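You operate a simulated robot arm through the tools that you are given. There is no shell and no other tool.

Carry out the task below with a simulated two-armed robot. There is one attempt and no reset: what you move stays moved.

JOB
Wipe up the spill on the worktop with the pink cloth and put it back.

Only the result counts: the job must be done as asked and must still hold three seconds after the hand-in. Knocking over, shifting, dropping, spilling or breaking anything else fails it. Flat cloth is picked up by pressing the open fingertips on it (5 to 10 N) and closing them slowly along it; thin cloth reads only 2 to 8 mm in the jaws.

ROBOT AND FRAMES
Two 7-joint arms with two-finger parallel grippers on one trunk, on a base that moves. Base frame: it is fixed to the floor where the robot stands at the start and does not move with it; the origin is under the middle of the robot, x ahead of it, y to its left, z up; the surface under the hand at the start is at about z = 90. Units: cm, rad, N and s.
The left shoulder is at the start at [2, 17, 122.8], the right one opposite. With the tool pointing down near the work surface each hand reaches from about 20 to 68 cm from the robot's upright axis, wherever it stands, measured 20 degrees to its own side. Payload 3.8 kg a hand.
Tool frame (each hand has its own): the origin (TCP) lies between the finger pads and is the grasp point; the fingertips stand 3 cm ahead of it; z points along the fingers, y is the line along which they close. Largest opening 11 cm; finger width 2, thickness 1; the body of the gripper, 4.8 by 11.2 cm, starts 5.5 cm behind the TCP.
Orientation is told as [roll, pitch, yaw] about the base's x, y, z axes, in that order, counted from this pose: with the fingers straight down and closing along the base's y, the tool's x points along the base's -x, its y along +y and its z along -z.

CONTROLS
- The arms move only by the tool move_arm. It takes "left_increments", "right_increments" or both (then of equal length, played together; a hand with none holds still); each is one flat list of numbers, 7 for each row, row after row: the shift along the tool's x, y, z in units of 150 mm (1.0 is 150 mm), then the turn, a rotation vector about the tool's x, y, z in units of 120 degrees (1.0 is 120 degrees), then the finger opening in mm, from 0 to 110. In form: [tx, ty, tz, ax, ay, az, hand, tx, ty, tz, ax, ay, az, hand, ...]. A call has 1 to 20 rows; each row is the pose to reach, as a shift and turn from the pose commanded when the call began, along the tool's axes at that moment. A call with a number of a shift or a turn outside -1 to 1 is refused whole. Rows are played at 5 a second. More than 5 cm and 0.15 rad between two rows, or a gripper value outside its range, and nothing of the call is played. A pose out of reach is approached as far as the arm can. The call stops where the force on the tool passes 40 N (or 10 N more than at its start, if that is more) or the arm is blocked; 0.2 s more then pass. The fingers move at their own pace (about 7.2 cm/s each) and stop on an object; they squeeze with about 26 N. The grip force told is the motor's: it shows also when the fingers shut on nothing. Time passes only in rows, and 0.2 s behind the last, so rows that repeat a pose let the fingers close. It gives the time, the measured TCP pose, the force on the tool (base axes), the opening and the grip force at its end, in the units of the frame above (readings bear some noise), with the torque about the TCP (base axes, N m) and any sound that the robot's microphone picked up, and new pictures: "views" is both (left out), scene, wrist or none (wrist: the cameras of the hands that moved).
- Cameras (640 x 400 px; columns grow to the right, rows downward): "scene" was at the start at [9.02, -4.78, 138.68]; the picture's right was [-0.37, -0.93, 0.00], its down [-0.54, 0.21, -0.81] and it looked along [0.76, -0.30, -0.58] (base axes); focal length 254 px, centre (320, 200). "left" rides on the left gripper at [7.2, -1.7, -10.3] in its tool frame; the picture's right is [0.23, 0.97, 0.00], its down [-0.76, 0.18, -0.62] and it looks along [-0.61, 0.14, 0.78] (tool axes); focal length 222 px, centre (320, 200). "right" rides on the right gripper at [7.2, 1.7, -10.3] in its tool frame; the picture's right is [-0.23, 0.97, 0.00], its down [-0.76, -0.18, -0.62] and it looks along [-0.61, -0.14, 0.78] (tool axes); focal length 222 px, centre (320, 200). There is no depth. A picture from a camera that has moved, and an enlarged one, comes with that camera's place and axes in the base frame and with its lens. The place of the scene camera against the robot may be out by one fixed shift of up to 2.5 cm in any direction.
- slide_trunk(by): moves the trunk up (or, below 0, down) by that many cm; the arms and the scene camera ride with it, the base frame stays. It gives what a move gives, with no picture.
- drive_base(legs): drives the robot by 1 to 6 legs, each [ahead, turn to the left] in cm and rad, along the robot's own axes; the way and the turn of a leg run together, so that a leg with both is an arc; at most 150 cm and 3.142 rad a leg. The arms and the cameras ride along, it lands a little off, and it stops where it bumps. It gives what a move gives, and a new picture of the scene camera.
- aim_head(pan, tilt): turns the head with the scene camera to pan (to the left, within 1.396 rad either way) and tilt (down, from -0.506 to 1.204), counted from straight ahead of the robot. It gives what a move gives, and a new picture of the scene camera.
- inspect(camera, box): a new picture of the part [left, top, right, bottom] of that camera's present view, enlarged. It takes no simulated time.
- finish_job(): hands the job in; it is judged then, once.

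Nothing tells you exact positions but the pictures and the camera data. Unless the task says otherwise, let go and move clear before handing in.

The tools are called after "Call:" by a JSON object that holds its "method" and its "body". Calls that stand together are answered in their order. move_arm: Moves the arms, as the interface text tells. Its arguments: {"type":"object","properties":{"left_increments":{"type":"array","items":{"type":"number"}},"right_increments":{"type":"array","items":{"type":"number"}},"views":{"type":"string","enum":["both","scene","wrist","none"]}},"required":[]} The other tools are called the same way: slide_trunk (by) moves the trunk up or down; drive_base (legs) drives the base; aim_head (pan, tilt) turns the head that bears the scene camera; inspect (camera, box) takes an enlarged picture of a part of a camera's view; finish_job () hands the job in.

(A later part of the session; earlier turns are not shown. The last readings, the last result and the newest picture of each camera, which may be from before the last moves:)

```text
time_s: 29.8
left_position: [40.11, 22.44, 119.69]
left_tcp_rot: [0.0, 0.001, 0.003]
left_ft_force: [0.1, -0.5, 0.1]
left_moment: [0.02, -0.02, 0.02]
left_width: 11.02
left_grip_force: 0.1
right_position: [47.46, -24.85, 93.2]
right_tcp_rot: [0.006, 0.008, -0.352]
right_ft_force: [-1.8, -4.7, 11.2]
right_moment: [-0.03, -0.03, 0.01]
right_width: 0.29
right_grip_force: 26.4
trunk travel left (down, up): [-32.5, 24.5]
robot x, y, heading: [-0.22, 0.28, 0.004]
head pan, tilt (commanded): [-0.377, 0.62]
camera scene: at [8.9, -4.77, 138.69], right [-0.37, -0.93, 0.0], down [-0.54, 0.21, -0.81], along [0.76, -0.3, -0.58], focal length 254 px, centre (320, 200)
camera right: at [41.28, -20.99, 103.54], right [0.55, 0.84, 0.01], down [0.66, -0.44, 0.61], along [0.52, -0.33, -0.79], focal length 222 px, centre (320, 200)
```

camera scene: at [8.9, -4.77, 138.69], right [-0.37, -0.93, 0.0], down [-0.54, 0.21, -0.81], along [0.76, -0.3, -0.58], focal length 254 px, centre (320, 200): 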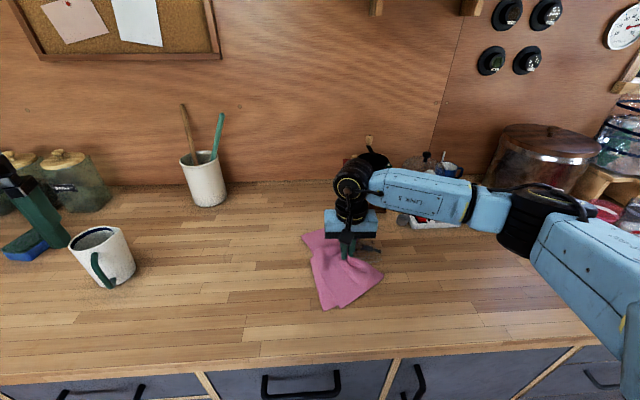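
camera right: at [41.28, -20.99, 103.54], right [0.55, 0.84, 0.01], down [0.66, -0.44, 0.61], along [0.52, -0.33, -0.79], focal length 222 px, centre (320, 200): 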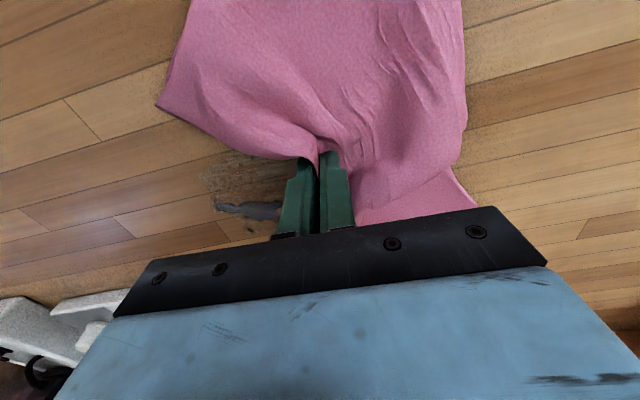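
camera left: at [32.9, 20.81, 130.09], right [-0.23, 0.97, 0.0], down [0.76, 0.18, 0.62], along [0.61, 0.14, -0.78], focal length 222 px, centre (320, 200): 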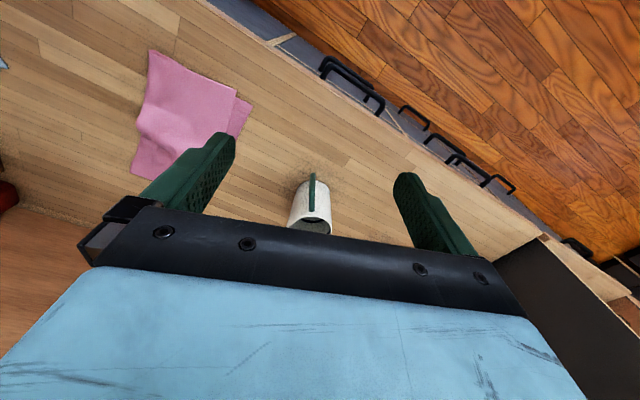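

The spill is clearing well. A strip remains toward (46–49, −30 to −34) and there's some residue. I'll continue with the next two lanes.

Call:
{"method": "move_arm", "body": {"right_increments": [-0.07, 0, -0.003, 0, 0, 0, 0, -0.14, 0, -0.003, 0, 0, 0, 0, -0.14, -0.08, -0.003, 0, 0, 0, 0, -0.14, -0.16, -0.003, 0, 0, 0, 0, -0.14, -0.24, -0.003, 0, 0, 0, 0, -0.14, -0.32, -0.003, 0, 0, 0, 0, -0.14, -0.4, -0.003, 0, 0, 0, 0, -0.14, -0.48, -0.003, 0, 0, 0, 0, -0.14, -0.56, -0.003, 0, 0, 0, 0, -0.14, -0.64, -0.003, 0, 0, 0, 0, -0.14, -0.72, -0.003, 0, 0, 0, 0, -0.14, -0.8, -0.003, 0, 0, 0, 0], "views": "both"}}

```text
time_s: 32.4
left_position: [40.18, 22.5, 119.8]
left_tcp_rot: [-0.001, -0.001, 0.002]
left_ft_force: [1.0, 0.5, -0.3]
left_moment: [0.01, -0.01, 0.0]
left_width: 10.98
left_grip_force: 0.0
right_position: [45.32, -36.84, 93.19]
right_tcp_rot: [0.009, 0.007, -0.349]
right_ft_force: [1.7, 3.7, 13.0]
right_moment: [0.2, -0.12, -0.01]
right_width: 0.33
right_grip_force: 25.8
trunk travel left (down, up): [-32.5, 24.5]
robot x, y, heading: [0.15, -0.28, 0.003]
head pan, tilt (commanded): [-0.377, 0.62]
camera scene: at [8.94, -4.67, 138.69], right [-0.37, -0.93, 0.0], down [-0.54, 0.21, -0.82], along [0.76, -0.3, -0.58], focal length 254 px, centre (320, 200)
camera right: at [39.24, -32.87, 103.53], right [0.55, 0.84, 0.01], down [0.66, -0.44, 0.62], along [0.52, -0.33, -0.79], focal length 222 px, centre (320, 200)
```

scene: 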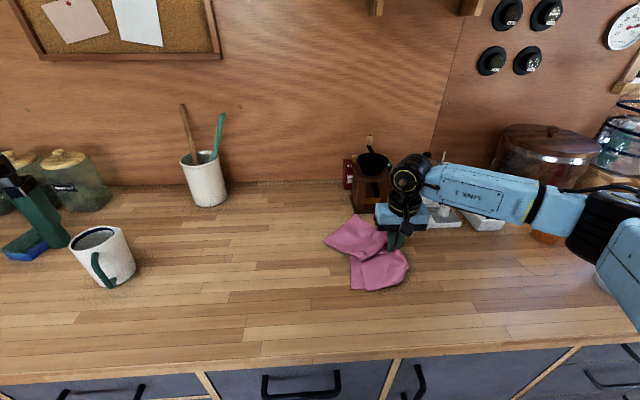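
right: 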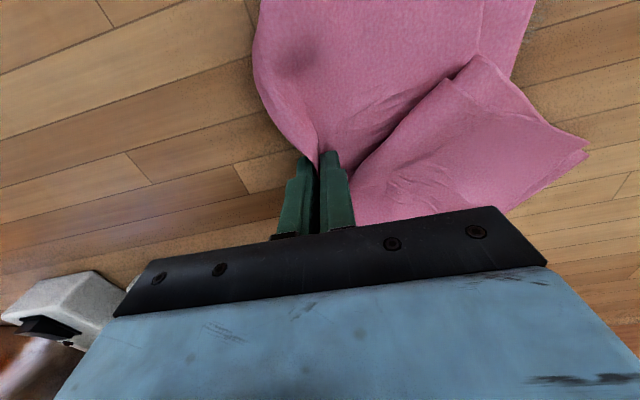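

Lane three is done and the wet mark is showing on the cloth. Now I'll make the return stroke on the lane farther from the robot.

Call:
{"method": "move_arm", "body": {"right_increments": [-0.07, 0.02, 0, 0, 0, 0, 0, -0.14, 0.05, 0, 0, 0, 0, 0, -0.14, 0.13, 0, 0, 0, 0, 0, -0.14, 0.21, 0, 0, 0, 0, 0, -0.14, 0.29, 0, 0, 0, 0, 0, -0.14, 0.37, 0, 0, 0, 0, 0, -0.14, 0.45, 0, 0, 0, 0, 0, -0.14, 0.53, 0, 0, 0, 0, 0, -0.14, 0.61, 0, 0, 0, 0, 0, -0.14, 0.69, 0, 0, 0, 0, 0, -0.14, 0.77, 0, 0, 0, 0, 0, -0.14, 0.85, 0, 0, 0, 0, 0], "views": "both"}}

```text
time_s: 35.0
left_position: [40.22, 22.43, 119.74]
left_tcp_rot: [-0.002, 0.0, 0.002]
left_ft_force: [0.1, -1.1, 0.0]
left_moment: [0.0, 0.03, 0.0]
left_width: 10.99
left_grip_force: 0.1
right_position: [51.52, -25.75, 93.23]
right_tcp_rot: [0.007, 0.011, -0.35]
right_ft_force: [-1.5, -2.6, 6.7]
right_moment: [-0.04, -0.01, 0.04]
right_width: 0.33
right_grip_force: 26.0
trunk travel left (down, up): [-32.5, 24.5]
robot x, y, heading: [0.02, -0.34, 0.003]
head pan, tilt (commanded): [-0.377, 0.62]
camera scene: at [8.95, -4.75, 138.68], right [-0.37, -0.93, 0.0], down [-0.54, 0.21, -0.81], along [0.76, -0.3, -0.58], focal length 254 px, centre (320, 200)
camera right: at [45.48, -21.73, 103.56], right [0.55, 0.84, 0.0], down [0.66, -0.43, 0.61], along [0.52, -0.33, -0.79], focal length 222 px, centre (320, 200)
```

scene: 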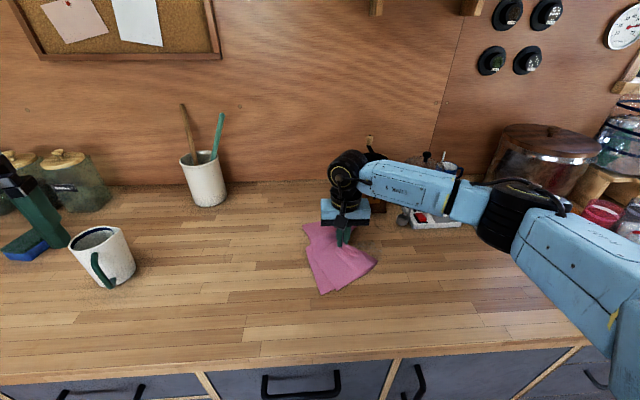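
right: 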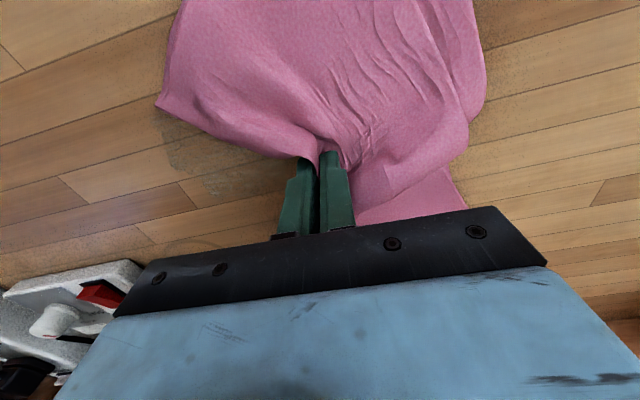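

The free liquid looks gone, leaving a faint damp film. I'll look closer.

Call:
{"method": "inspect", "body": {"camera": "right", "box": [120, 90, 320, 240]}}

Call:
{"method": "inspect", "body": {"camera": "scene", "box": [290, 210, 430, 310]}}

```text
2.67 times, centred on (220, 165) of right
camera zoom: at [45.48, -21.73, 103.56], right [0.55, 0.84, 0.0], down [0.66, -0.43, 0.61], along [0.52, -0.33, -0.79], focal length 592 px, centre (587, 293)
```

zoom: 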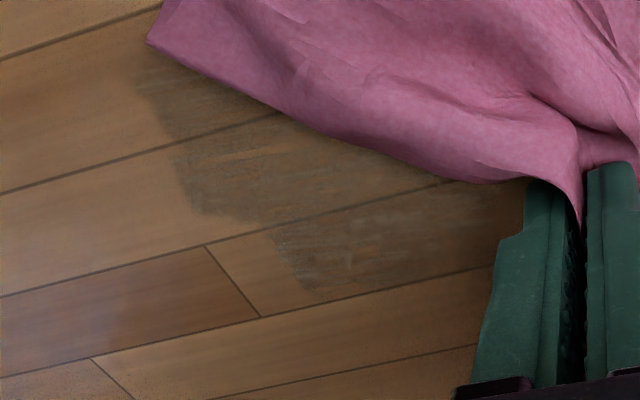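

```text
4.00 times, centred on (360, 260) of scene
camera zoom: at [8.95, -4.75, 138.68], right [-0.37, -0.93, 0.0], down [-0.54, 0.21, -0.81], along [0.76, -0.3, -0.58], focal length 1016 px, centre (160, -40)
```

zoom: 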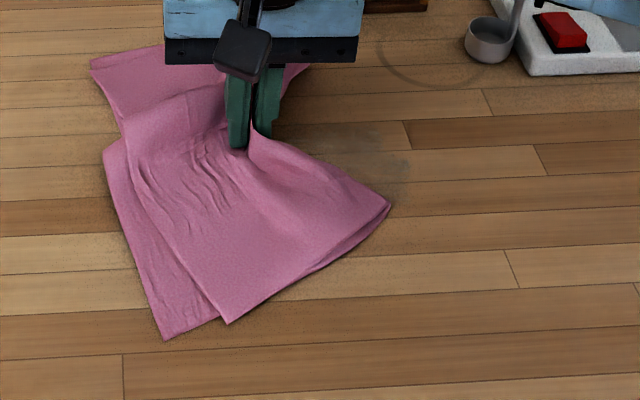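

A damp film shaped like the old spill remains, over roughly x 43.7–52, y −35 to −24. I'll make more overlapping passes, starting on the far side.

Call:
{"method": "move_arm", "body": {"right_increments": [-0.087, 0, 0.003, 0, 0, 0, 0, -0.087, -0.09, 0.003, 0, 0, 0, 0, -0.087, -0.18, 0.003, 0, 0, 0, 0, -0.087, -0.27, 0.003, 0, 0, 0, 0, -0.087, -0.36, 0.003, 0, 0, 0, 0, -0.087, -0.45, 0.003, 0, 0, 0, 0, -0.087, -0.54, 0.003, 0, 0, 0, 0, -0.087, -0.63, 0.003, 0, 0, 0, 0, -0.087, -0.72, 0.003, 0, 0, 0, 0, -0.087, -0.8, 0.003, 0, 0, 0, 0, 0.047, -0.8, 0.003, 0, 0, 0, 0, 0.047, -0.72, 0.003, 0, 0, 0, 0, 0.047, -0.63, 0.003, 0, 0, 0, 0, 0.047, -0.54, 0.003, 0, 0, 0, 0, 0.047, -0.45, 0.003, 0, 0, 0, 0, 0.047, -0.36, 0.003, 0, 0, 0, 0, 0.047, -0.27, 0.003, 0, 0, 0, 0, 0.047, -0.18, 0.003, 0, 0, 0, 0, 0.047, -0.09, 0.003, 0, 0, 0, 0, 0.047, 0, 0.003, 0, 0, 0, 0], "views": "both"}}

```text
time_s: 39.2
left_position: [39.97, 22.45, 119.84]
left_tcp_rot: [0.001, -0.002, 0.001]
left_ft_force: [-0.5, -0.2, -0.2]
left_moment: [-0.01, 0.01, -0.01]
left_width: 11.0
left_grip_force: 0.0
right_position: [50.94, -25.53, 93.14]
right_tcp_rot: [0.006, 0.006, -0.353]
right_ft_force: [-2.0, -7.4, 21.4]
right_moment: [-0.18, -0.01, -0.04]
right_width: 0.3
right_grip_force: 26.5
trunk travel left (down, up): [-32.5, 24.5]
robot x, y, heading: [0.07, 0.26, 0.001]
head pan, tilt (commanded): [-0.377, 0.62]
camera scene: at [8.81, -4.78, 138.7], right [-0.37, -0.93, 0.0], down [-0.54, 0.21, -0.82], along [0.76, -0.3, -0.58], focal length 254 px, centre (320, 200)
camera right: at [44.72, -21.55, 103.52], right [0.55, 0.84, 0.01], down [0.66, -0.44, 0.62], along [0.52, -0.33, -0.79], focal length 222 px, centre (320, 200)
```

scene: 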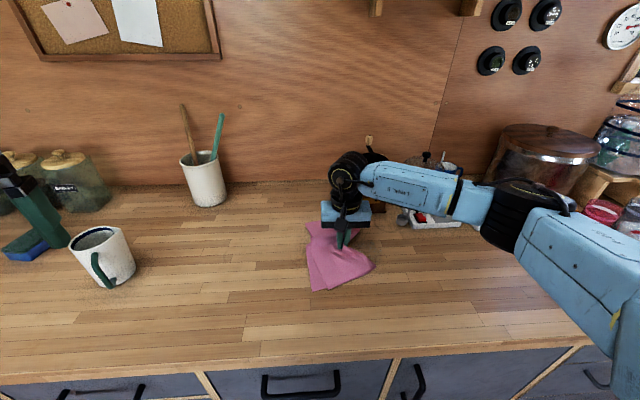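
right: 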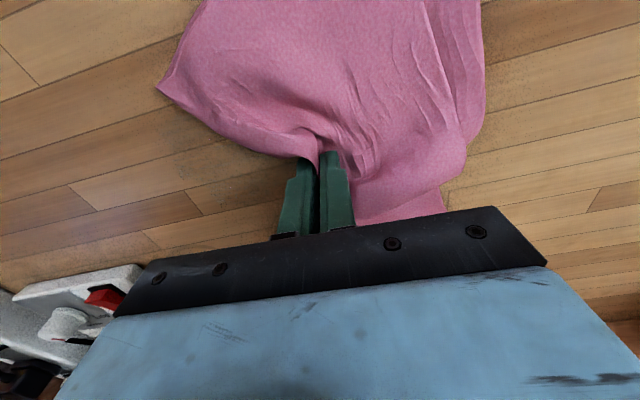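

Call:
{"method": "inspect", "body": {"camera": "right", "box": [120, 90, 320, 240]}}

```text
2.67 times, centred on (220, 165) of right
camera zoom: at [44.72, -21.55, 103.52], right [0.55, 0.84, 0.01], down [0.66, -0.44, 0.62], along [0.52, -0.33, -0.79], focal length 592 px, centre (587, 293)
```

zoom: 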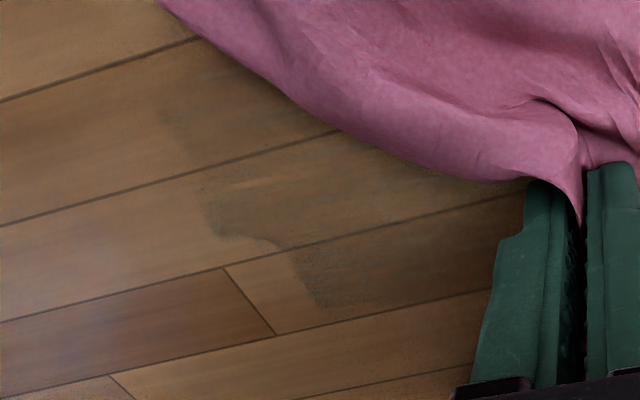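

The film is much fainter but still slightly visible. I'll continue over the middle and near lanes.

Call:
{"method": "move_arm", "body": {"right_increments": [0.12, 0, -0.003, 0, 0, 0, 0, 0.12, -0.09, -0.003, 0, 0, 0, 0, 0.12, -0.18, -0.003, 0, 0, 0, 0, 0.12, -0.27, -0.003, 0, 0, 0, 0, 0.12, -0.36, -0.003, 0, 0, 0, 0, 0.12, -0.45, -0.003, 0, 0, 0, 0, 0.12, -0.54, -0.003, 0, 0, 0, 0, 0.12, -0.63, -0.003, 0, 0, 0, 0, 0.12, -0.72, -0.003, 0, 0, 0, 0, 0.12, -0.8, -0.003, 0, 0, 0, 0, 0.25, -0.8, -0.003, 0, 0, 0, 0, 0.25, -0.72, -0.003, 0, 0, 0, 0, 0.25, -0.63, -0.003, 0, 0, 0, 0, 0.25, -0.54, -0.003, 0, 0, 0, 0, 0.25, -0.45, -0.003, 0, 0, 0, 0, 0.25, -0.36, -0.003, 0, 0, 0, 0, 0.25, -0.27, -0.003, 0, 0, 0, 0, 0.25, -0.18, -0.003, 0, 0, 0, 0, 0.25, -0.09, -0.003, 0, 0, 0, 0, 0.25, 0, -0.003, 0, 0, 0, 0], "views": "wrist"}}

Call:
{"method": "inspect", "body": {"camera": "right", "box": [120, 90, 320, 240]}}

```text
time_s: 43.4
left_position: [40.24, 22.32, 119.76]
left_tcp_rot: [0.0, 0.001, 0.002]
left_ft_force: [-0.1, 0.1, 0.4]
left_moment: [0.02, 0.03, -0.02]
left_width: 10.99
left_grip_force: 0.1
right_position: [47.39, -24.08, 93.27]
right_tcp_rot: [0.007, 0.009, -0.352]
right_ft_force: [-0.7, -0.1, -0.6]
right_moment: [0.0, -0.02, 0.03]
right_width: 0.31
right_grip_force: 25.4
trunk travel left (down, up): [-32.5, 24.5]
robot x, y, heading: [0.35, -0.14, 0.002]
head pan, tilt (commanded): [-0.377, 0.62]
camera right: at [41.35, -20.12, 103.6], right [0.55, 0.84, 0.0], down [0.66, -0.44, 0.61], along [0.52, -0.33, -0.79], focal length 222 px, centre (320, 200)
```

right: 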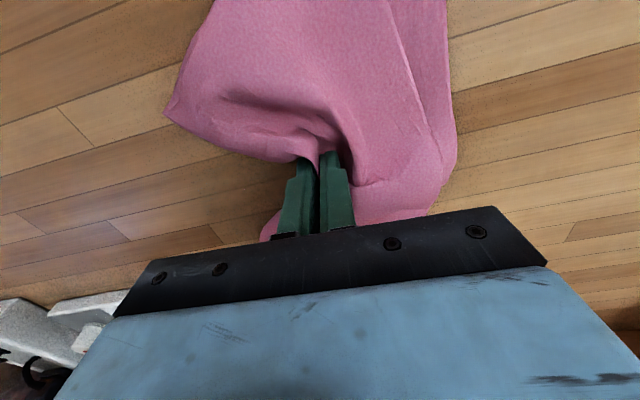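

```text
2.67 times, centred on (220, 165) of right
camera zoom: at [41.35, -20.12, 103.6], right [0.55, 0.84, 0.0], down [0.66, -0.44, 0.61], along [0.52, -0.33, -0.79], focal length 592 px, centre (587, 293)
```

zoom: 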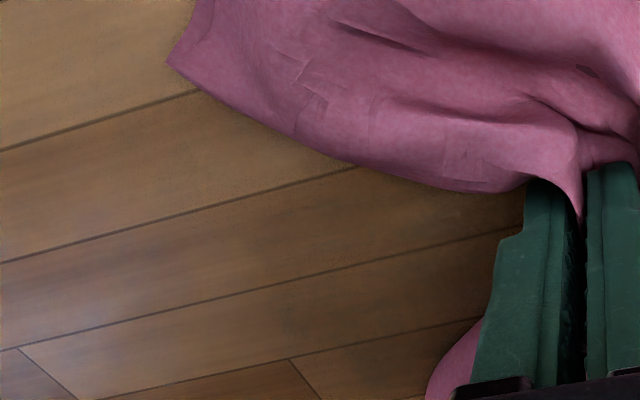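

It looks almost clean. One more pass over the near lane with a little more pressure, then I'll lift and check the whole area.

Call:
{"method": "move_arm", "body": {"right_increments": [0.07, 0, 0.007, 0, 0, 0, 0, 0.14, -0.05, 0.007, 0, 0, 0, 0, 0.14, -0.14, 0.006, 0, 0, 0, 0, 0.14, -0.23, 0.005, 0, 0, 0, 0, 0.14, -0.32, 0.005, 0, 0, 0, 0, 0.14, -0.41, 0.005, 0, 0, 0, 0, 0.14, -0.5, 0.005, 0, 0, 0, 0, 0.14, -0.59, 0.005, 0, 0, 0, 0, 0.14, -0.68, 0.005, 0, 0, 0, 0, 0.14, -0.77, 0.005, 0, 0, 0, 0, 0.03, -0.77, 0.005, 0, 0, 0, 0, -0.06, -0.72, 0.005, 0, 0, 0, 0, -0.06, -0.63, 0.005, 0, 0, 0, 0, -0.06, -0.54, 0.005, 0, 0, 0, 0, -0.06, -0.45, 0.006, 0, 0, 0, 0, -0.06, -0.36, 0.006, 0, 0, 0, 0, -0.06, -0.27, 0.006, 0, 0, 0, 0, -0.06, -0.18, 0.006, 0, 0, 0, 0, -0.06, -0.09, 0.006, 0, 0, 0, 0, -0.06, 0, 0.006, 0, 0, 0, 0], "views": "wrist"}}

Call:
{"method": "inspect", "body": {"camera": "right", "box": [120, 90, 320, 240]}}

```text
time_s: 47.6
left_position: [40.0, 22.39, 119.89]
left_tcp_rot: [-0.001, -0.003, 0.003]
left_ft_force: [-0.5, -0.4, 0.1]
left_moment: [-0.01, -0.02, 0.0]
left_width: 10.99
left_grip_force: 0.0
right_position: [48.17, -24.58, 93.1]
right_tcp_rot: [0.007, 0.009, -0.352]
right_ft_force: [-3.1, -7.7, 19.1]
right_moment: [-0.12, 0.02, -0.01]
right_width: 0.31
right_grip_force: 25.4
trunk travel left (down, up): [-32.5, 24.5]
robot x, y, heading: [0.06, 0.16, 0.0]
head pan, tilt (commanded): [-0.377, 0.62]
camera right: at [42.05, -20.61, 103.53], right [0.55, 0.84, 0.01], down [0.66, -0.44, 0.62], along [0.52, -0.33, -0.79], focal length 222 px, centre (320, 200)
```

right: 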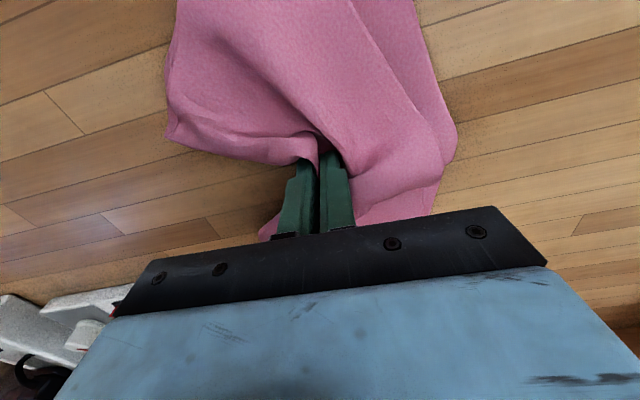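

```text
2.67 times, centred on (220, 165) of right
camera zoom: at [42.05, -20.61, 103.53], right [0.55, 0.84, 0.01], down [0.66, -0.44, 0.62], along [0.52, -0.33, -0.79], focal length 592 px, centre (587, 293)
```

zoom: 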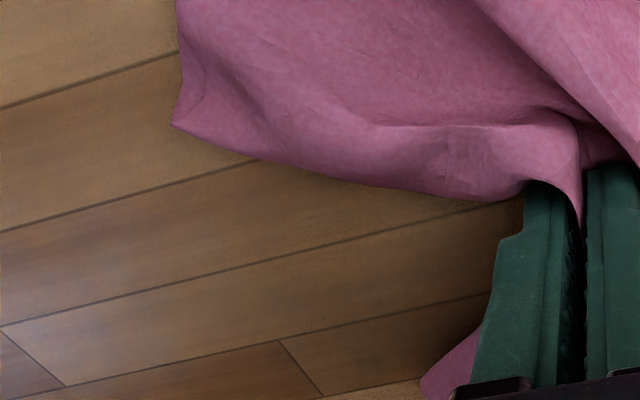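

That area looks clean now. I'll lift the cloth and check the full spill area.

Call:
{"method": "move_arm", "body": {"right_increments": [0, 0, -0.12, 0, 0, 0, 0, 0, 0, -0.24, 0, 0, 0, 0, 0, 0, -0.36, 0, 0, 0, 0, 0, 0, -0.48, 0, 0, 0, 0, 0, 0, -0.6, 0, 0, 0, 0, 0, 0, -0.72, 0, 0, 0, 0, 0, 0, -0.84, 0, 0, 0, 0, 0, 0, -0.96, 0, 0, 0, 0, 0, 0, -0.96, 0, 0, 0, 0, 0, 0, -0.96, 0, 0, 0, 0], "views": "both"}}

```text
time_s: 49.8
left_position: [40.33, 22.41, 119.83]
left_tcp_rot: [0.001, -0.001, 0.002]
left_ft_force: [0.2, 0.2, 0.0]
left_moment: [-0.02, 0.0, -0.01]
left_width: 10.98
left_grip_force: 0.1
right_position: [48.27, -24.64, 107.59]
right_tcp_rot: [0.007, 0.007, -0.352]
right_ft_force: [0.9, -0.2, -0.8]
right_moment: [0.01, -0.01, 0.01]
right_width: 0.31
right_grip_force: 25.8
trunk travel left (down, up): [-32.5, 24.5]
robot x, y, heading: [-0.12, 0.04, -0.002]
head pan, tilt (commanded): [-0.377, 0.62]
camera scene: at [9.01, -4.78, 138.68], right [-0.37, -0.93, 0.0], down [-0.54, 0.21, -0.81], along [0.76, -0.3, -0.58], focal length 254 px, centre (320, 200)
camera right: at [42.21, -20.66, 117.93], right [0.55, 0.84, 0.01], down [0.66, -0.44, 0.61], along [0.52, -0.33, -0.79], focal length 222 px, centre (320, 200)
```

scene: 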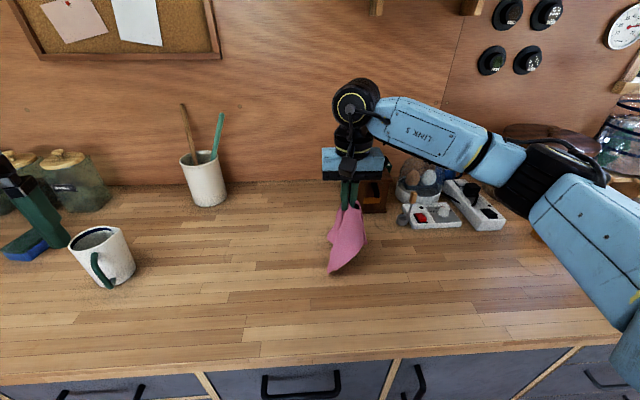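
right: 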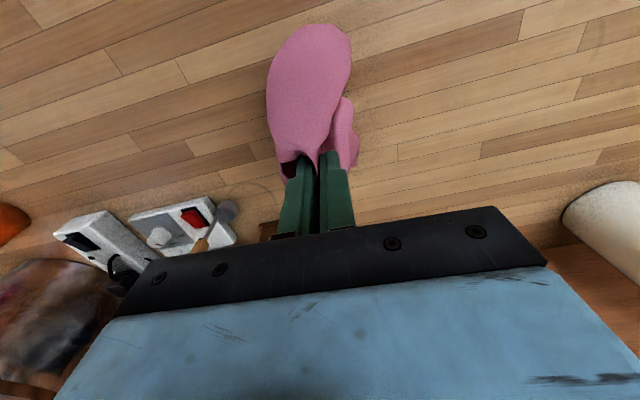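

Call:
{"method": "inspect", "body": {"camera": "right", "box": [180, 60, 380, 200]}}

Call:
{"method": "inspect", "body": {"camera": "scene", "box": [300, 190, 440, 300]}}

```text
2.86 times, centred on (280, 130) of right
camera zoom: at [42.21, -20.66, 117.93], right [0.55, 0.84, 0.01], down [0.66, -0.44, 0.61], along [0.52, -0.33, -0.79], focal length 635 px, centre (434, 400)
```

zoom: 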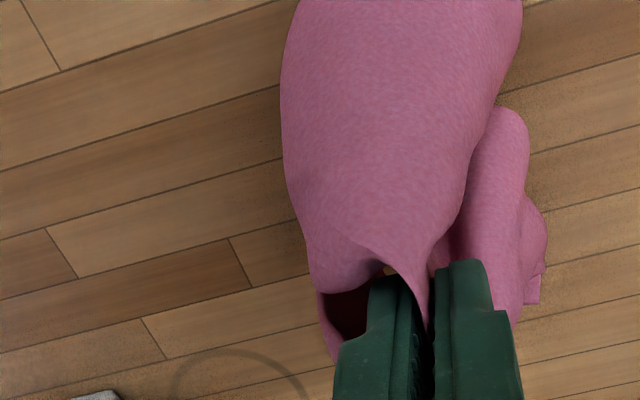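

```text
3.64 times, centred on (370, 245) of scene
camera zoom: at [9.01, -4.78, 138.68], right [-0.37, -0.93, 0.0], down [-0.54, 0.21, -0.81], along [0.76, -0.3, -0.58], focal length 924 px, centre (138, 36)
```

zoom: 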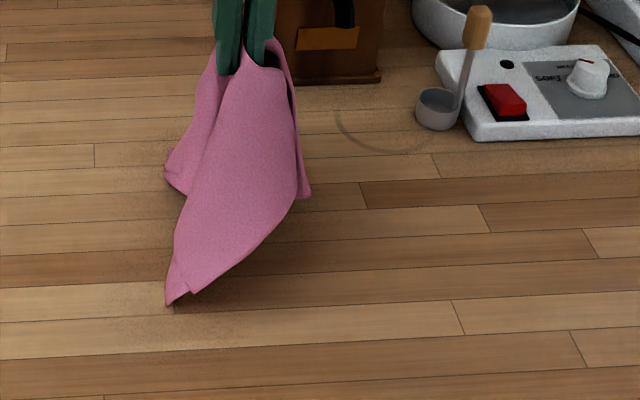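

The spill area is clean from every visible angle; the faint ring near the ladle is an old mark from the start. Now I'll carry the cloth back, raising it a bit to clear the surface.

Call:
{"method": "move_arm", "body": {"right_increments": [0, 0, -0.13, 0, 0, 0, 0, 0.01, 0.1, -0.2, 0, 0, 0, 0, 0.02, 0.22, -0.2, 0, 0, 0, 0, 0.03, 0.34, -0.2, 0, 0, 0, 0, 0.04, 0.46, -0.2, 0, 0, 0, 0, 0.05, 0.58, -0.2, 0, 0, 0, 0, 0.06, 0.7, -0.2, 0, 0, 0, 0, 0.07, 0.82, -0.2, 0, 0, 0, 0, 0.08, 0.92, -0.2, 0, 0, 0, 0, 0.09, 1.0, -0.2, 0, 0, 0, 0, 0.09, 1.0, -0.2, 0, 0, 0, 0], "views": "both"}}

```text
time_s: 52.2
left_position: [40.21, 22.48, 119.78]
left_tcp_rot: [0.001, -0.001, 0.002]
left_ft_force: [-0.9, -0.1, -0.6]
left_moment: [0.0, 0.0, 0.0]
left_width: 11.01
left_grip_force: 0.1
right_position: [52.42, -10.12, 110.63]
right_tcp_rot: [0.007, 0.009, -0.351]
right_ft_force: [0.2, -0.6, -0.7]
right_moment: [0.0, -0.01, 0.0]
right_width: 0.32
right_grip_force: 25.8
trunk travel left (down, up): [-32.5, 24.5]
robot x, y, heading: [0.18, -0.13, 0.004]
head pan, tilt (commanded): [-0.377, 0.62]
camera scene: at [9.01, -4.81, 138.68], right [-0.37, -0.93, 0.0], down [-0.54, 0.21, -0.81], along [0.76, -0.3, -0.58], focal length 254 px, centre (320, 200)
camera right: at [46.24, -6.21, 120.99], right [0.55, 0.84, 0.01], down [0.66, -0.44, 0.61], along [0.52, -0.33, -0.79], focal length 222 px, centre (320, 200)
```

scene: 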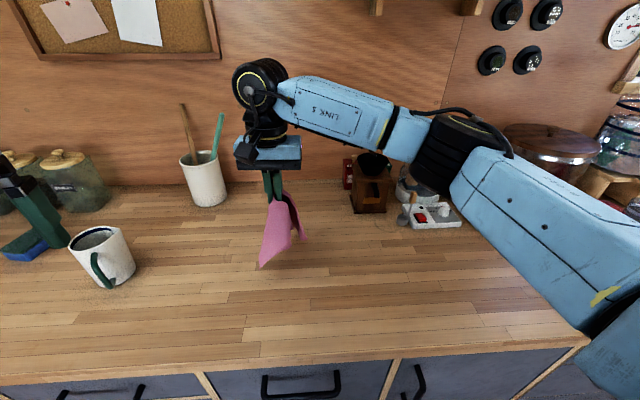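
right: 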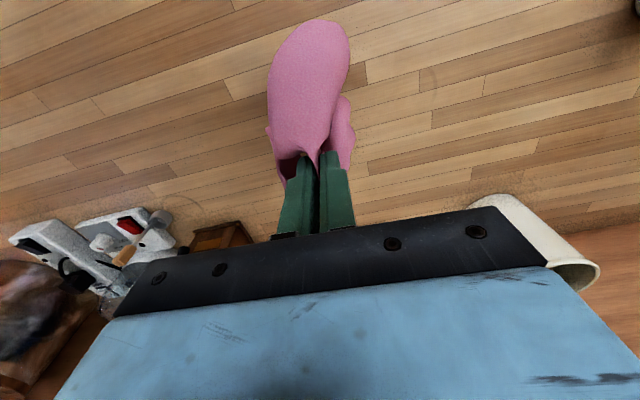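

Call:
{"method": "inspect", "body": {"camera": "scene", "box": [310, 215, 430, 295]}}

Call:
{"method": "inspect", "body": {"camera": "right", "box": [60, 60, 300, 220]}}

Call:
{"method": "inspect", "body": {"camera": "scene", "box": [220, 170, 340, 280]}}

```text
5.00 times, centred on (370, 255) of scene
camera zoom: at [9.01, -4.81, 138.68], right [-0.37, -0.93, 0.0], down [-0.54, 0.21, -0.81], along [0.76, -0.3, -0.58], focal length 1270 px, centre (70, -75)
```

zoom: 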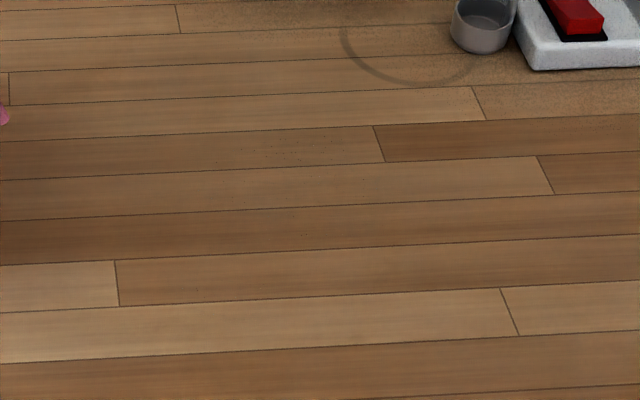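

```text
2.50 times, centred on (180, 140) of right
camera zoom: at [46.24, -6.21, 120.99], right [0.55, 0.84, 0.01], down [0.66, -0.44, 0.61], along [0.52, -0.33, -0.79], focal length 555 px, centre (670, 350)
```

zoom: 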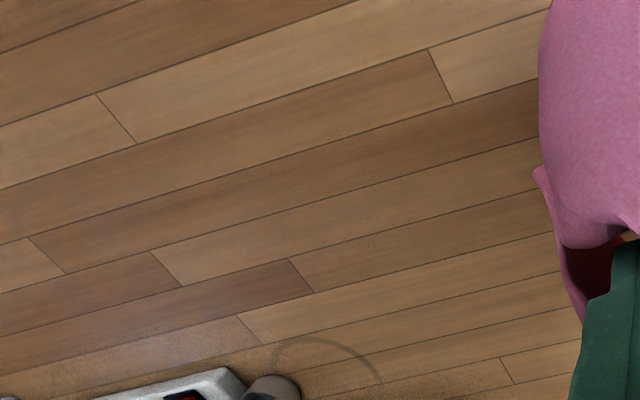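

```text
3.64 times, centred on (280, 225) of scene
camera zoom: at [9.01, -4.81, 138.68], right [-0.37, -0.93, 0.0], down [-0.54, 0.21, -0.81], along [0.76, -0.3, -0.58], focal length 924 px, centre (466, 109)
```

zoom: 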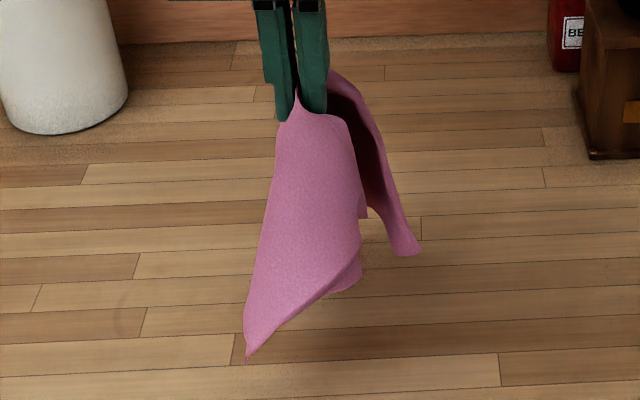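

I see a few tiny specks where the spill was, so I'll magnify that spot.

Call:
{"method": "inspect", "body": {"camera": "scene", "box": [340, 230, 390, 265]}}

Call:
{"method": "inspect", "body": {"camera": "right", "box": [120, 90, 220, 155]}}

```text
11.43 times, centred on (365, 248) of scene
camera zoom: at [9.01, -4.81, 138.68], right [-0.37, -0.93, 0.0], down [-0.54, 0.21, -0.81], along [0.76, -0.3, -0.58], focal length 2903 px, centre (-194, -343)
```

zoom: 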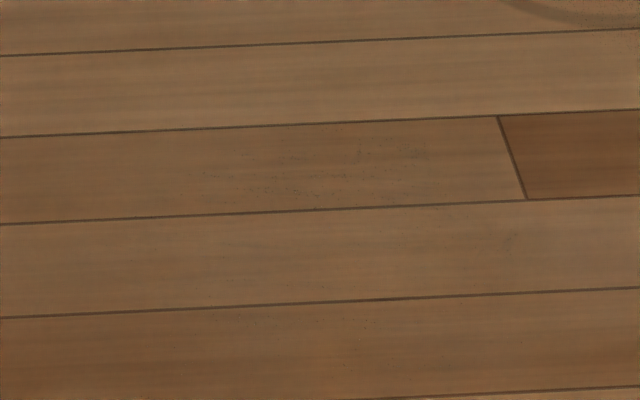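

```text
6.15 times, centred on (170, 122) of right
camera zoom: at [46.24, -6.21, 120.99], right [0.55, 0.84, 0.01], down [0.66, -0.44, 0.61], along [0.52, -0.33, -0.79], focal length 1367 px, centre (1243, 677)
```

zoom: 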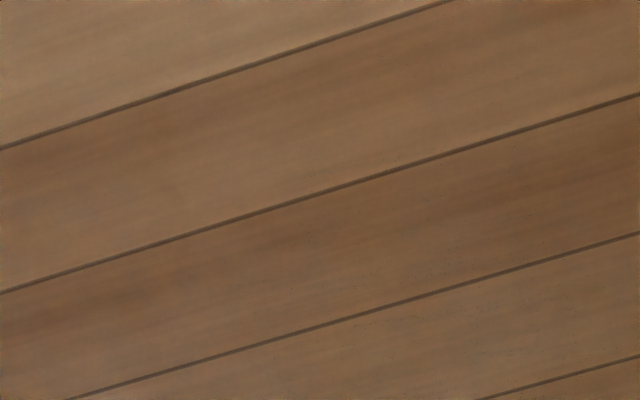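

A very faint residue remains on the far part, around (50, −32). Since I still hold the cloth, I'll go back for another pass there.

Call:
{"method": "move_arm", "body": {"right_increments": [-0.03, -0.1, 0, 0, 0, 0, 0, -0.07, -0.22, 0.06, 0, 0, 0, 0, -0.11, -0.34, 0.14, 0, 0, 0, 0, -0.15, -0.46, 0.24, 0, 0, 0, 0, -0.19, -0.58, 0.36, 0, 0, 0, 0, -0.23, -0.68, 0.5, 0, 0, 0, 0, -0.26, -0.76, 0.64, 0, 0, 0, 0, -0.28, -0.83, 0.78, 0, 0, 0, 0, -0.29, -0.88, 0.9, 0, 0, 0, 0, -0.3, -0.92, 1.0, 0, 0, 0, 0, -0.3, -0.92, 1.0, 0, 0, 0, 0], "views": "both"}}

```text
time_s: 54.6
left_position: [40.26, 22.43, 119.75]
left_tcp_rot: [0.0, -0.001, 0.002]
left_ft_force: [-0.7, -0.6, -0.4]
left_moment: [0.0, 0.01, 0.02]
left_width: 11.02
left_grip_force: 0.1
right_position: [51.54, -24.57, 95.43]
right_tcp_rot: [0.007, 0.007, -0.353]
right_ft_force: [-0.2, 1.1, 0.1]
right_moment: [0.01, 0.01, -0.01]
right_width: 0.31
right_grip_force: 26.1
trunk travel left (down, up): [-32.5, 24.5]
robot x, y, heading: [-0.02, -0.17, -0.005]
head pan, tilt (commanded): [-0.377, 0.62]
camera scene: at [9.01, -4.77, 138.68], right [-0.37, -0.93, 0.0], down [-0.54, 0.21, -0.81], along [0.76, -0.3, -0.58], focal length 254 px, centre (320, 200)
camera right: at [45.52, -20.58, 105.8], right [0.55, 0.84, 0.0], down [0.66, -0.44, 0.61], along [0.52, -0.33, -0.79], focal length 222 px, centre (320, 200)
```

scene: 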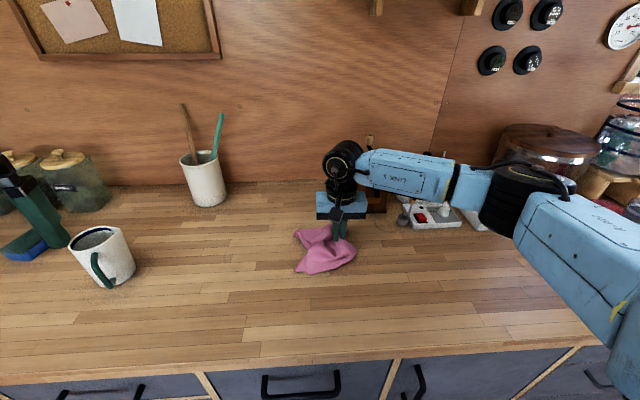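
right: 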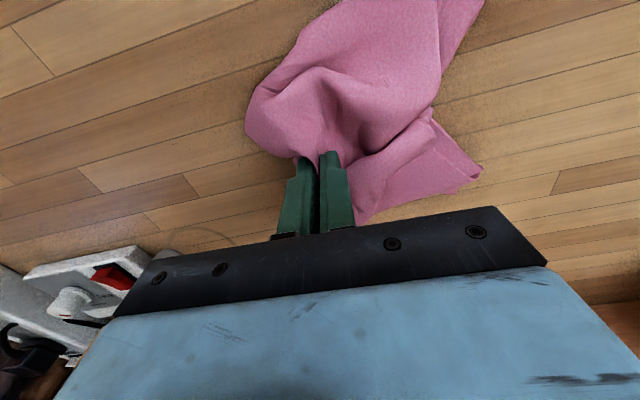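

Call:
{"method": "move_arm", "body": {"right_increments": [0, -0.02, 0.05, 0, 0, 0, 0, 0, -0.04, 0.1, 0, 0, 0, 0, 0, -0.06, 0.13, 0, 0, 0, 0, 0, -0.08, 0.145, 0, 0, 0, 0, 0, -0.1, 0.15, 0, 0, 0, 0], "views": "none"}}

```text
time_s: 55.8
left_position: [40.15, 22.52, 119.91]
left_tcp_rot: [-0.002, 0.001, 0.002]
left_ft_force: [-0.8, -0.7, -0.3]
left_moment: [-0.05, 0.0, 0.02]
left_width: 11.01
left_grip_force: 0.0
right_position: [51.31, -25.8, 93.37]
right_tcp_rot: [0.01, 0.005, -0.352]
right_ft_force: [1.6, 4.1, 14.4]
right_moment: [0.1, -0.17, 0.05]
right_width: 0.33
right_grip_force: 25.6
trunk travel left (down, up): [-32.5, 24.5]
robot x, y, heading: [0.36, -0.21, 0.005]
head pan, tilt (commanded): [-0.377, 0.62]
```

Good contact at 14 N. Now another back-and-forth over the far lanes.

Call:
{"method": "move_arm", "body": {"right_increments": [0, -0.08, 0.0, 0, 0, 0, 0, 0, -0.17, 0.0, 0, 0, 0, 0, 0, -0.26, 0.0, 0, 0, 0, 0, 0, -0.35, 0.0, 0, 0, 0, 0, 0, -0.44, 0.0, 0, 0, 0, 0, 0, -0.53, 0.0, 0, 0, 0, 0, 0, -0.62, 0.0, 0, 0, 0, 0, 0, -0.71, 0.0, 0, 0, 0, 0, 0, -0.78, 0.0, 0, 0, 0, 0, -0.1, -0.78, 0.0, 0, 0, 0, 0, -0.1, -0.7, 0.0, 0, 0, 0, 0, -0.1, -0.61, 0.0, 0, 0, 0, 0, -0.1, -0.52, 0.0, 0, 0, 0, 0, -0.1, -0.43, 0.0, 0, 0, 0, 0, -0.1, -0.34, 0.0, 0, 0, 0, 0, -0.1, -0.25, 0.0, 0, 0, 0, 0, -0.1, -0.16, 0.0, 0, 0, 0, 0, -0.1, -0.07, 0.0, 0, 0, 0, 0, -0.1, 0.0, 0.0, 0, 0, 0, 0], "views": "both"}}

```text
time_s: 59.8
left_position: [40.02, 22.41, 119.81]
left_tcp_rot: [0.001, -0.001, 0.001]
left_ft_force: [0.4, 0.2, -0.4]
left_moment: [0.01, 0.0, 0.01]
left_width: 10.99
left_grip_force: 0.0
right_position: [52.47, -26.46, 93.28]
right_tcp_rot: [0.008, 0.008, -0.352]
right_ft_force: [-1.4, -5.3, 23.5]
right_moment: [-0.17, -0.15, -0.07]
right_width: 0.33
right_grip_force: 26.3
trunk travel left (down, up): [-32.5, 24.5]
robot x, y, heading: [0.05, -0.33, -0.0]
head pan, tilt (commanded): [-0.377, 0.62]
camera scene: at [8.79, -4.73, 138.7], right [-0.37, -0.93, 0.0], down [-0.54, 0.21, -0.82], along [0.76, -0.3, -0.58], focal length 254 px, centre (320, 200)
camera right: at [46.36, -22.43, 103.73], right [0.55, 0.84, 0.01], down [0.66, -0.44, 0.62], along [0.52, -0.33, -0.79], focal length 222 px, centre (320, 200)
```

scene: 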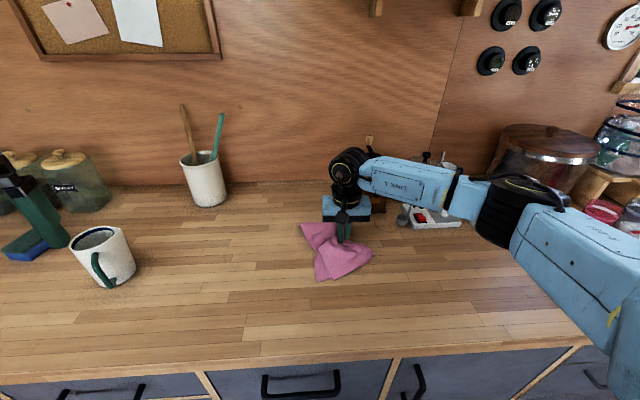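
right: 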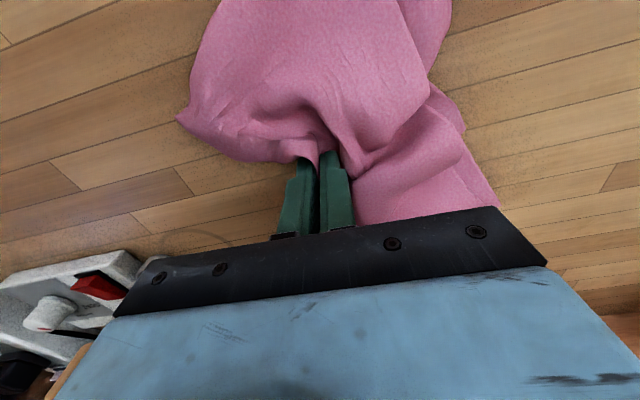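

One more round over the middle lanes for completeness.

Call:
{"method": "move_arm", "body": {"right_increments": [0.1, 0, -0.004, 0, 0, 0, 0, 0.2, 0, -0.004, 0, 0, 0, 0, 0.2, -0.1, -0.004, 0, 0, 0, 0, 0.2, -0.2, -0.004, 0, 0, 0, 0, 0.2, -0.3, -0.004, 0, 0, 0, 0, 0.2, -0.4, -0.004, 0, 0, 0, 0, 0.2, -0.5, -0.004, 0, 0, 0, 0, 0.2, -0.6, -0.004, 0, 0, 0, 0, 0.2, -0.7, -0.004, 0, 0, 0, 0, 0.2, -0.78, -0.004, 0, 0, 0, 0, 0.34, -0.78, -0.004, 0, 0, 0, 0, 0.34, -0.7, -0.002, 0, 0, 0, 0, 0.34, -0.6, -0.002, 0, 0, 0, 0, 0.34, -0.5, -0.001, 0, 0, 0, 0, 0.34, -0.4, -0.001, 0, 0, 0, 0, 0.34, -0.3, 0.0, 0, 0, 0, 0, 0.34, -0.2, 0.0, 0, 0, 0, 0, 0.34, -0.1, 0.0, 0, 0, 0, 0, 0.34, 0.0, 0.0, 0, 0, 0, 0], "views": "both"}}

Call:
{"method": "inspect", "body": {"camera": "right", "box": [120, 90, 320, 240]}}

```text
time_s: 63.8
left_position: [40.03, 22.52, 119.81]
left_tcp_rot: [-0.002, -0.002, 0.002]
left_ft_force: [-0.3, 0.2, -0.4]
left_moment: [0.02, 0.01, 0.01]
left_width: 11.0
left_grip_force: 0.0
right_position: [47.62, -24.53, 93.25]
right_tcp_rot: [0.01, 0.007, -0.35]
right_ft_force: [-3.1, -5.4, 25.5]
right_moment: [-0.17, -0.13, -0.04]
right_width: 0.33
right_grip_force: 26.2
trunk travel left (down, up): [-32.5, 24.5]
robot x, y, heading: [-0.01, -0.1, 0.0]
head pan, tilt (commanded): [-0.377, 0.62]
camera scene: at [8.79, -4.7, 138.7], right [-0.37, -0.93, 0.0], down [-0.54, 0.21, -0.82], along [0.76, -0.3, -0.58], focal length 254 px, centre (320, 200)
camera right: at [41.53, -20.59, 103.72], right [0.55, 0.84, 0.01], down [0.66, -0.44, 0.62], along [0.52, -0.33, -0.79], focal length 222 px, centre (320, 200)
```

scene: 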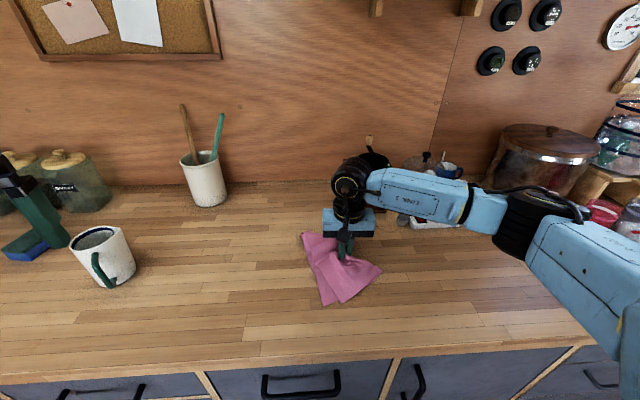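
right: 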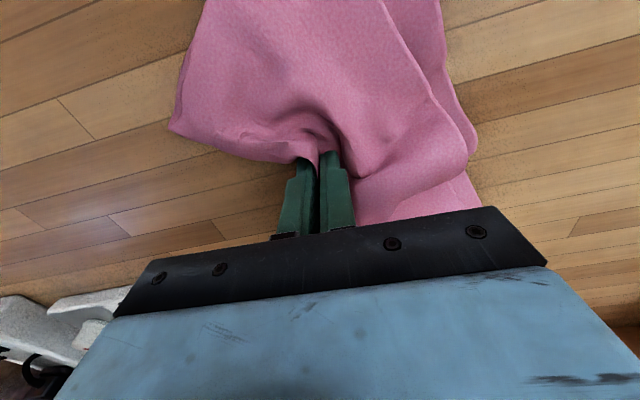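

```text
2.67 times, centred on (220, 165) of right
camera zoom: at [41.53, -20.59, 103.72], right [0.55, 0.84, 0.01], down [0.66, -0.44, 0.62], along [0.52, -0.33, -0.79], focal length 592 px, centre (587, 293)
```

zoom: 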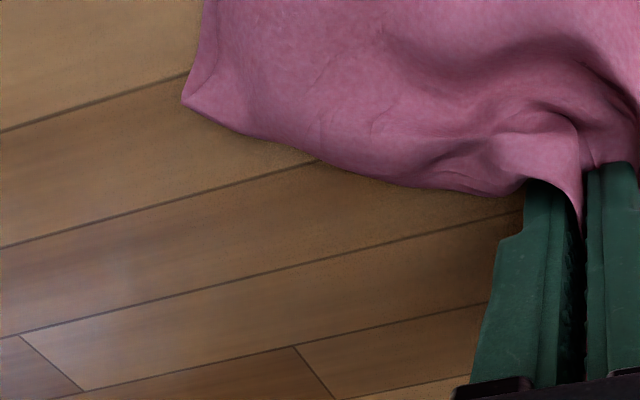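

It looks clean now. I'll lift again and carry the cloth back to its original place.

Call:
{"method": "move_arm", "body": {"right_increments": [0, 0, -0.12, 0, 0, 0, 0, 0, 0, -0.24, 0, 0, 0, 0, 0, 0, -0.36, 0, 0, 0, 0, 0, 0, -0.48, 0, 0, 0, 0, 0, 0, -0.6, 0, 0, 0, 0, 0, 0.03, -0.72, 0, 0, 0, 0, 0, 0.08, -0.84, 0, 0, 0, 0, 0, 0.15, -0.96, 0, 0, 0, 0, 0, 0.24, -1.0, 0, 0, 0, 0, 0, 0.34, -1.0, 0, 0, 0, 0, 0, 0.44, -1.0, 0, 0, 0, 0, 0, 0.54, -1.0, 0, 0, 0, 0, 0, 0.64, -1.0, 0, 0, 0, 0, 0, 0.74, -1.0, 0, 0, 0, 0, 0, 0.84, -1.0, 0, 0, 0, 0, 0, 0.92, -1.0, 0, 0, 0, 0, 0, 1.0, -1.0, 0, 0, 0, 0, 0, 1.0, -1.0, 0, 0, 0, 0], "views": "both"}}

Call:
{"method": "inspect", "body": {"camera": "scene", "box": [330, 225, 400, 275]}}

Call:
{"method": "inspect", "body": {"camera": "right", "box": [80, 60, 280, 200]}}

```text
time_s: 67.6
left_position: [40.19, 22.38, 119.84]
left_tcp_rot: [0.001, 0.0, 0.004]
left_ft_force: [-0.2, 0.1, 0.0]
left_moment: [0.03, -0.01, -0.01]
left_width: 10.98
left_grip_force: 0.1
right_position: [52.99, -10.71, 108.32]
right_tcp_rot: [0.008, 0.011, -0.353]
right_ft_force: [0.2, 0.0, -1.2]
right_moment: [-0.01, 0.04, 0.0]
right_width: 0.31
right_grip_force: 26.3
trunk travel left (down, up): [-32.5, 24.5]
robot x, y, heading: [0.0, -0.36, -0.001]
head pan, tilt (commanded): [-0.377, 0.62]
camera scene: at [9.01, -4.81, 138.68], right [-0.37, -0.93, 0.0], down [-0.54, 0.21, -0.81], along [0.76, -0.3, -0.58], focal length 254 px, centre (320, 200)
camera right: at [46.9, -6.68, 118.74], right [0.55, 0.84, 0.01], down [0.66, -0.44, 0.61], along [0.52, -0.33, -0.79], focal length 222 px, centre (320, 200)
```

scene: 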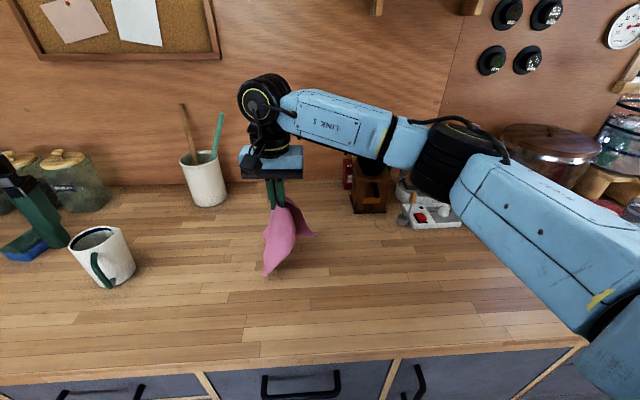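
right: 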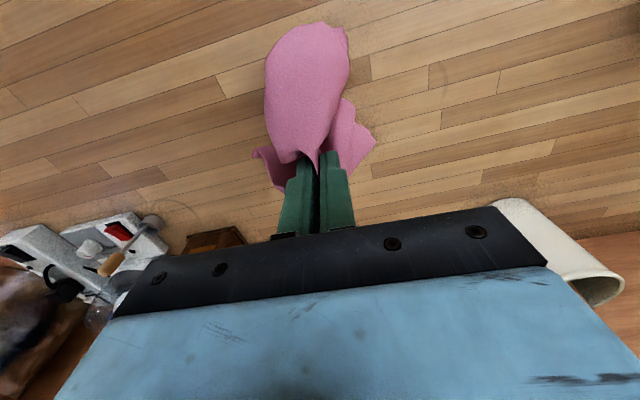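

```text
8.00 times, centred on (365, 250) of scene
camera zoom: at [9.01, -4.81, 138.68], right [-0.37, -0.93, 0.0], down [-0.54, 0.21, -0.81], along [0.76, -0.3, -0.58], focal length 2032 px, centre (-40, -200)
```

zoom: 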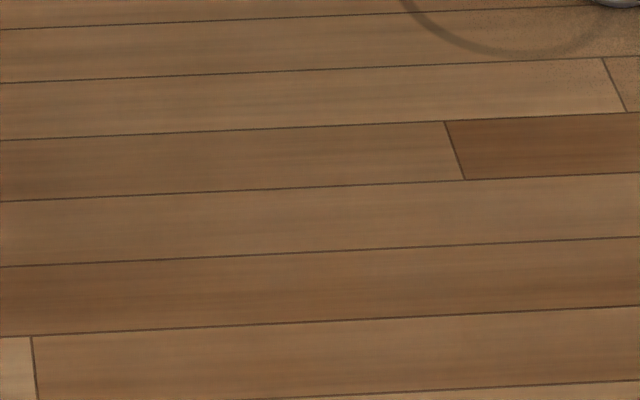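

```text
2.86 times, centred on (180, 130) of right
camera zoom: at [46.9, -6.68, 118.74], right [0.55, 0.84, 0.01], down [0.66, -0.44, 0.61], along [0.52, -0.33, -0.79], focal length 635 px, centre (720, 400)
```

zoom: 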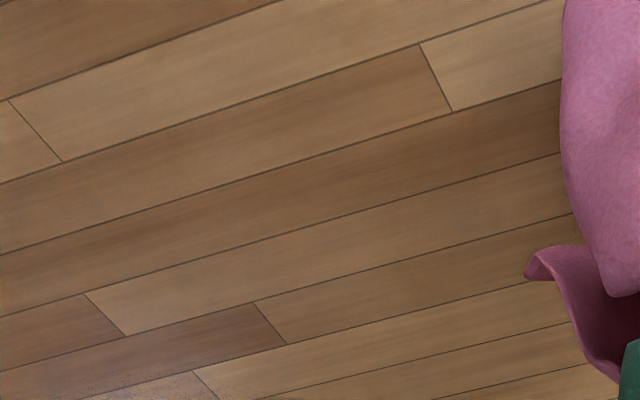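

The spill is fully gone. Next I'll swing the cloth to the left side of its original spot, so I can lay it down by drawing it back to the right while lowering.

Call:
{"method": "move_arm", "body": {"right_increments": [0.02, 0.1, -0.05, 0, 0, 0, 0, 0.04, 0.22, -0.05, 0, 0, 0, 0, 0.06, 0.34, -0.05, 0, 0, 0, 0, 0.08, 0.46, -0.05, 0, 0, 0, 0, 0.1, 0.58, -0.05, 0, 0, 0, 0, 0.12, 0.7, -0.05, 0, 0, 0, 0, 0.14, 0.82, -0.05, 0, 0, 0, 0, 0.16, 0.92, -0.05, 0, 0, 0, 0, 0.177, 1.0, -0.05, 0, 0, 0, 0, 0.177, 1.0, -0.05, 0, 0, 0, 0, 0.177, 1.0, -0.05, 0, 0, 0, 0], "views": "both"}}

```text
time_s: 70.0
left_position: [40.2, 22.34, 119.69]
left_tcp_rot: [0.001, 0.0, 0.002]
left_ft_force: [0.0, -0.3, 0.0]
left_moment: [0.04, 0.01, 0.05]
left_width: 10.98
left_grip_force: 0.0
right_position: [55.87, 4.31, 109.36]
right_tcp_rot: [0.007, 0.008, -0.352]
right_ft_force: [0.1, 0.9, -0.3]
right_moment: [0.03, 0.02, 0.0]
right_width: 0.28
right_grip_force: 26.3
trunk travel left (down, up): [-32.5, 24.5]
robot x, y, heading: [-0.01, 0.19, -0.0]
head pan, tilt (commanded): [-0.377, 0.62]
camera scene: at [9.01, -4.76, 138.68], right [-0.37, -0.93, 0.0], down [-0.54, 0.21, -0.81], along [0.76, -0.3, -0.58], focal length 254 px, centre (320, 200)
camera right: at [49.67, 8.24, 119.7], right [0.55, 0.84, 0.01], down [0.66, -0.44, 0.61], along [0.52, -0.33, -0.79], focal length 222 px, centre (320, 200)
```

scene: 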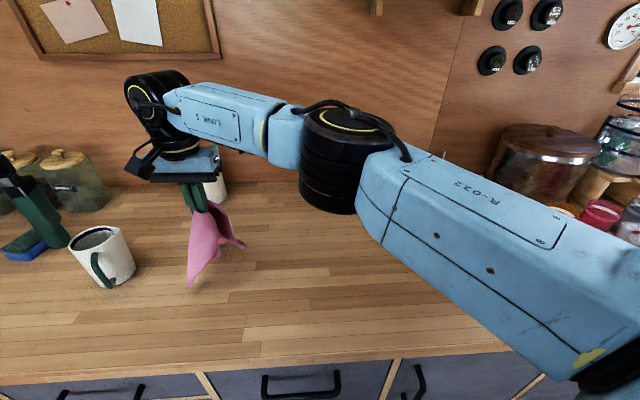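
right: 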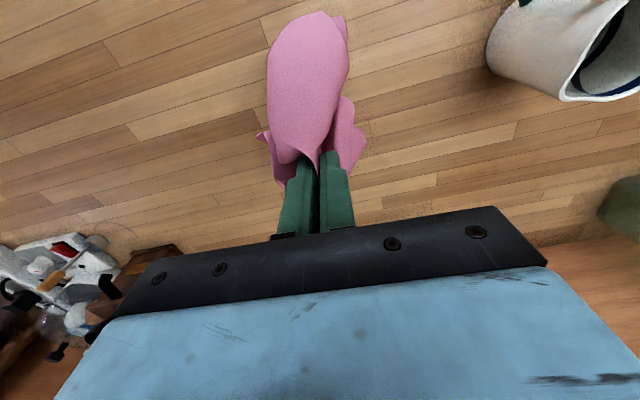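

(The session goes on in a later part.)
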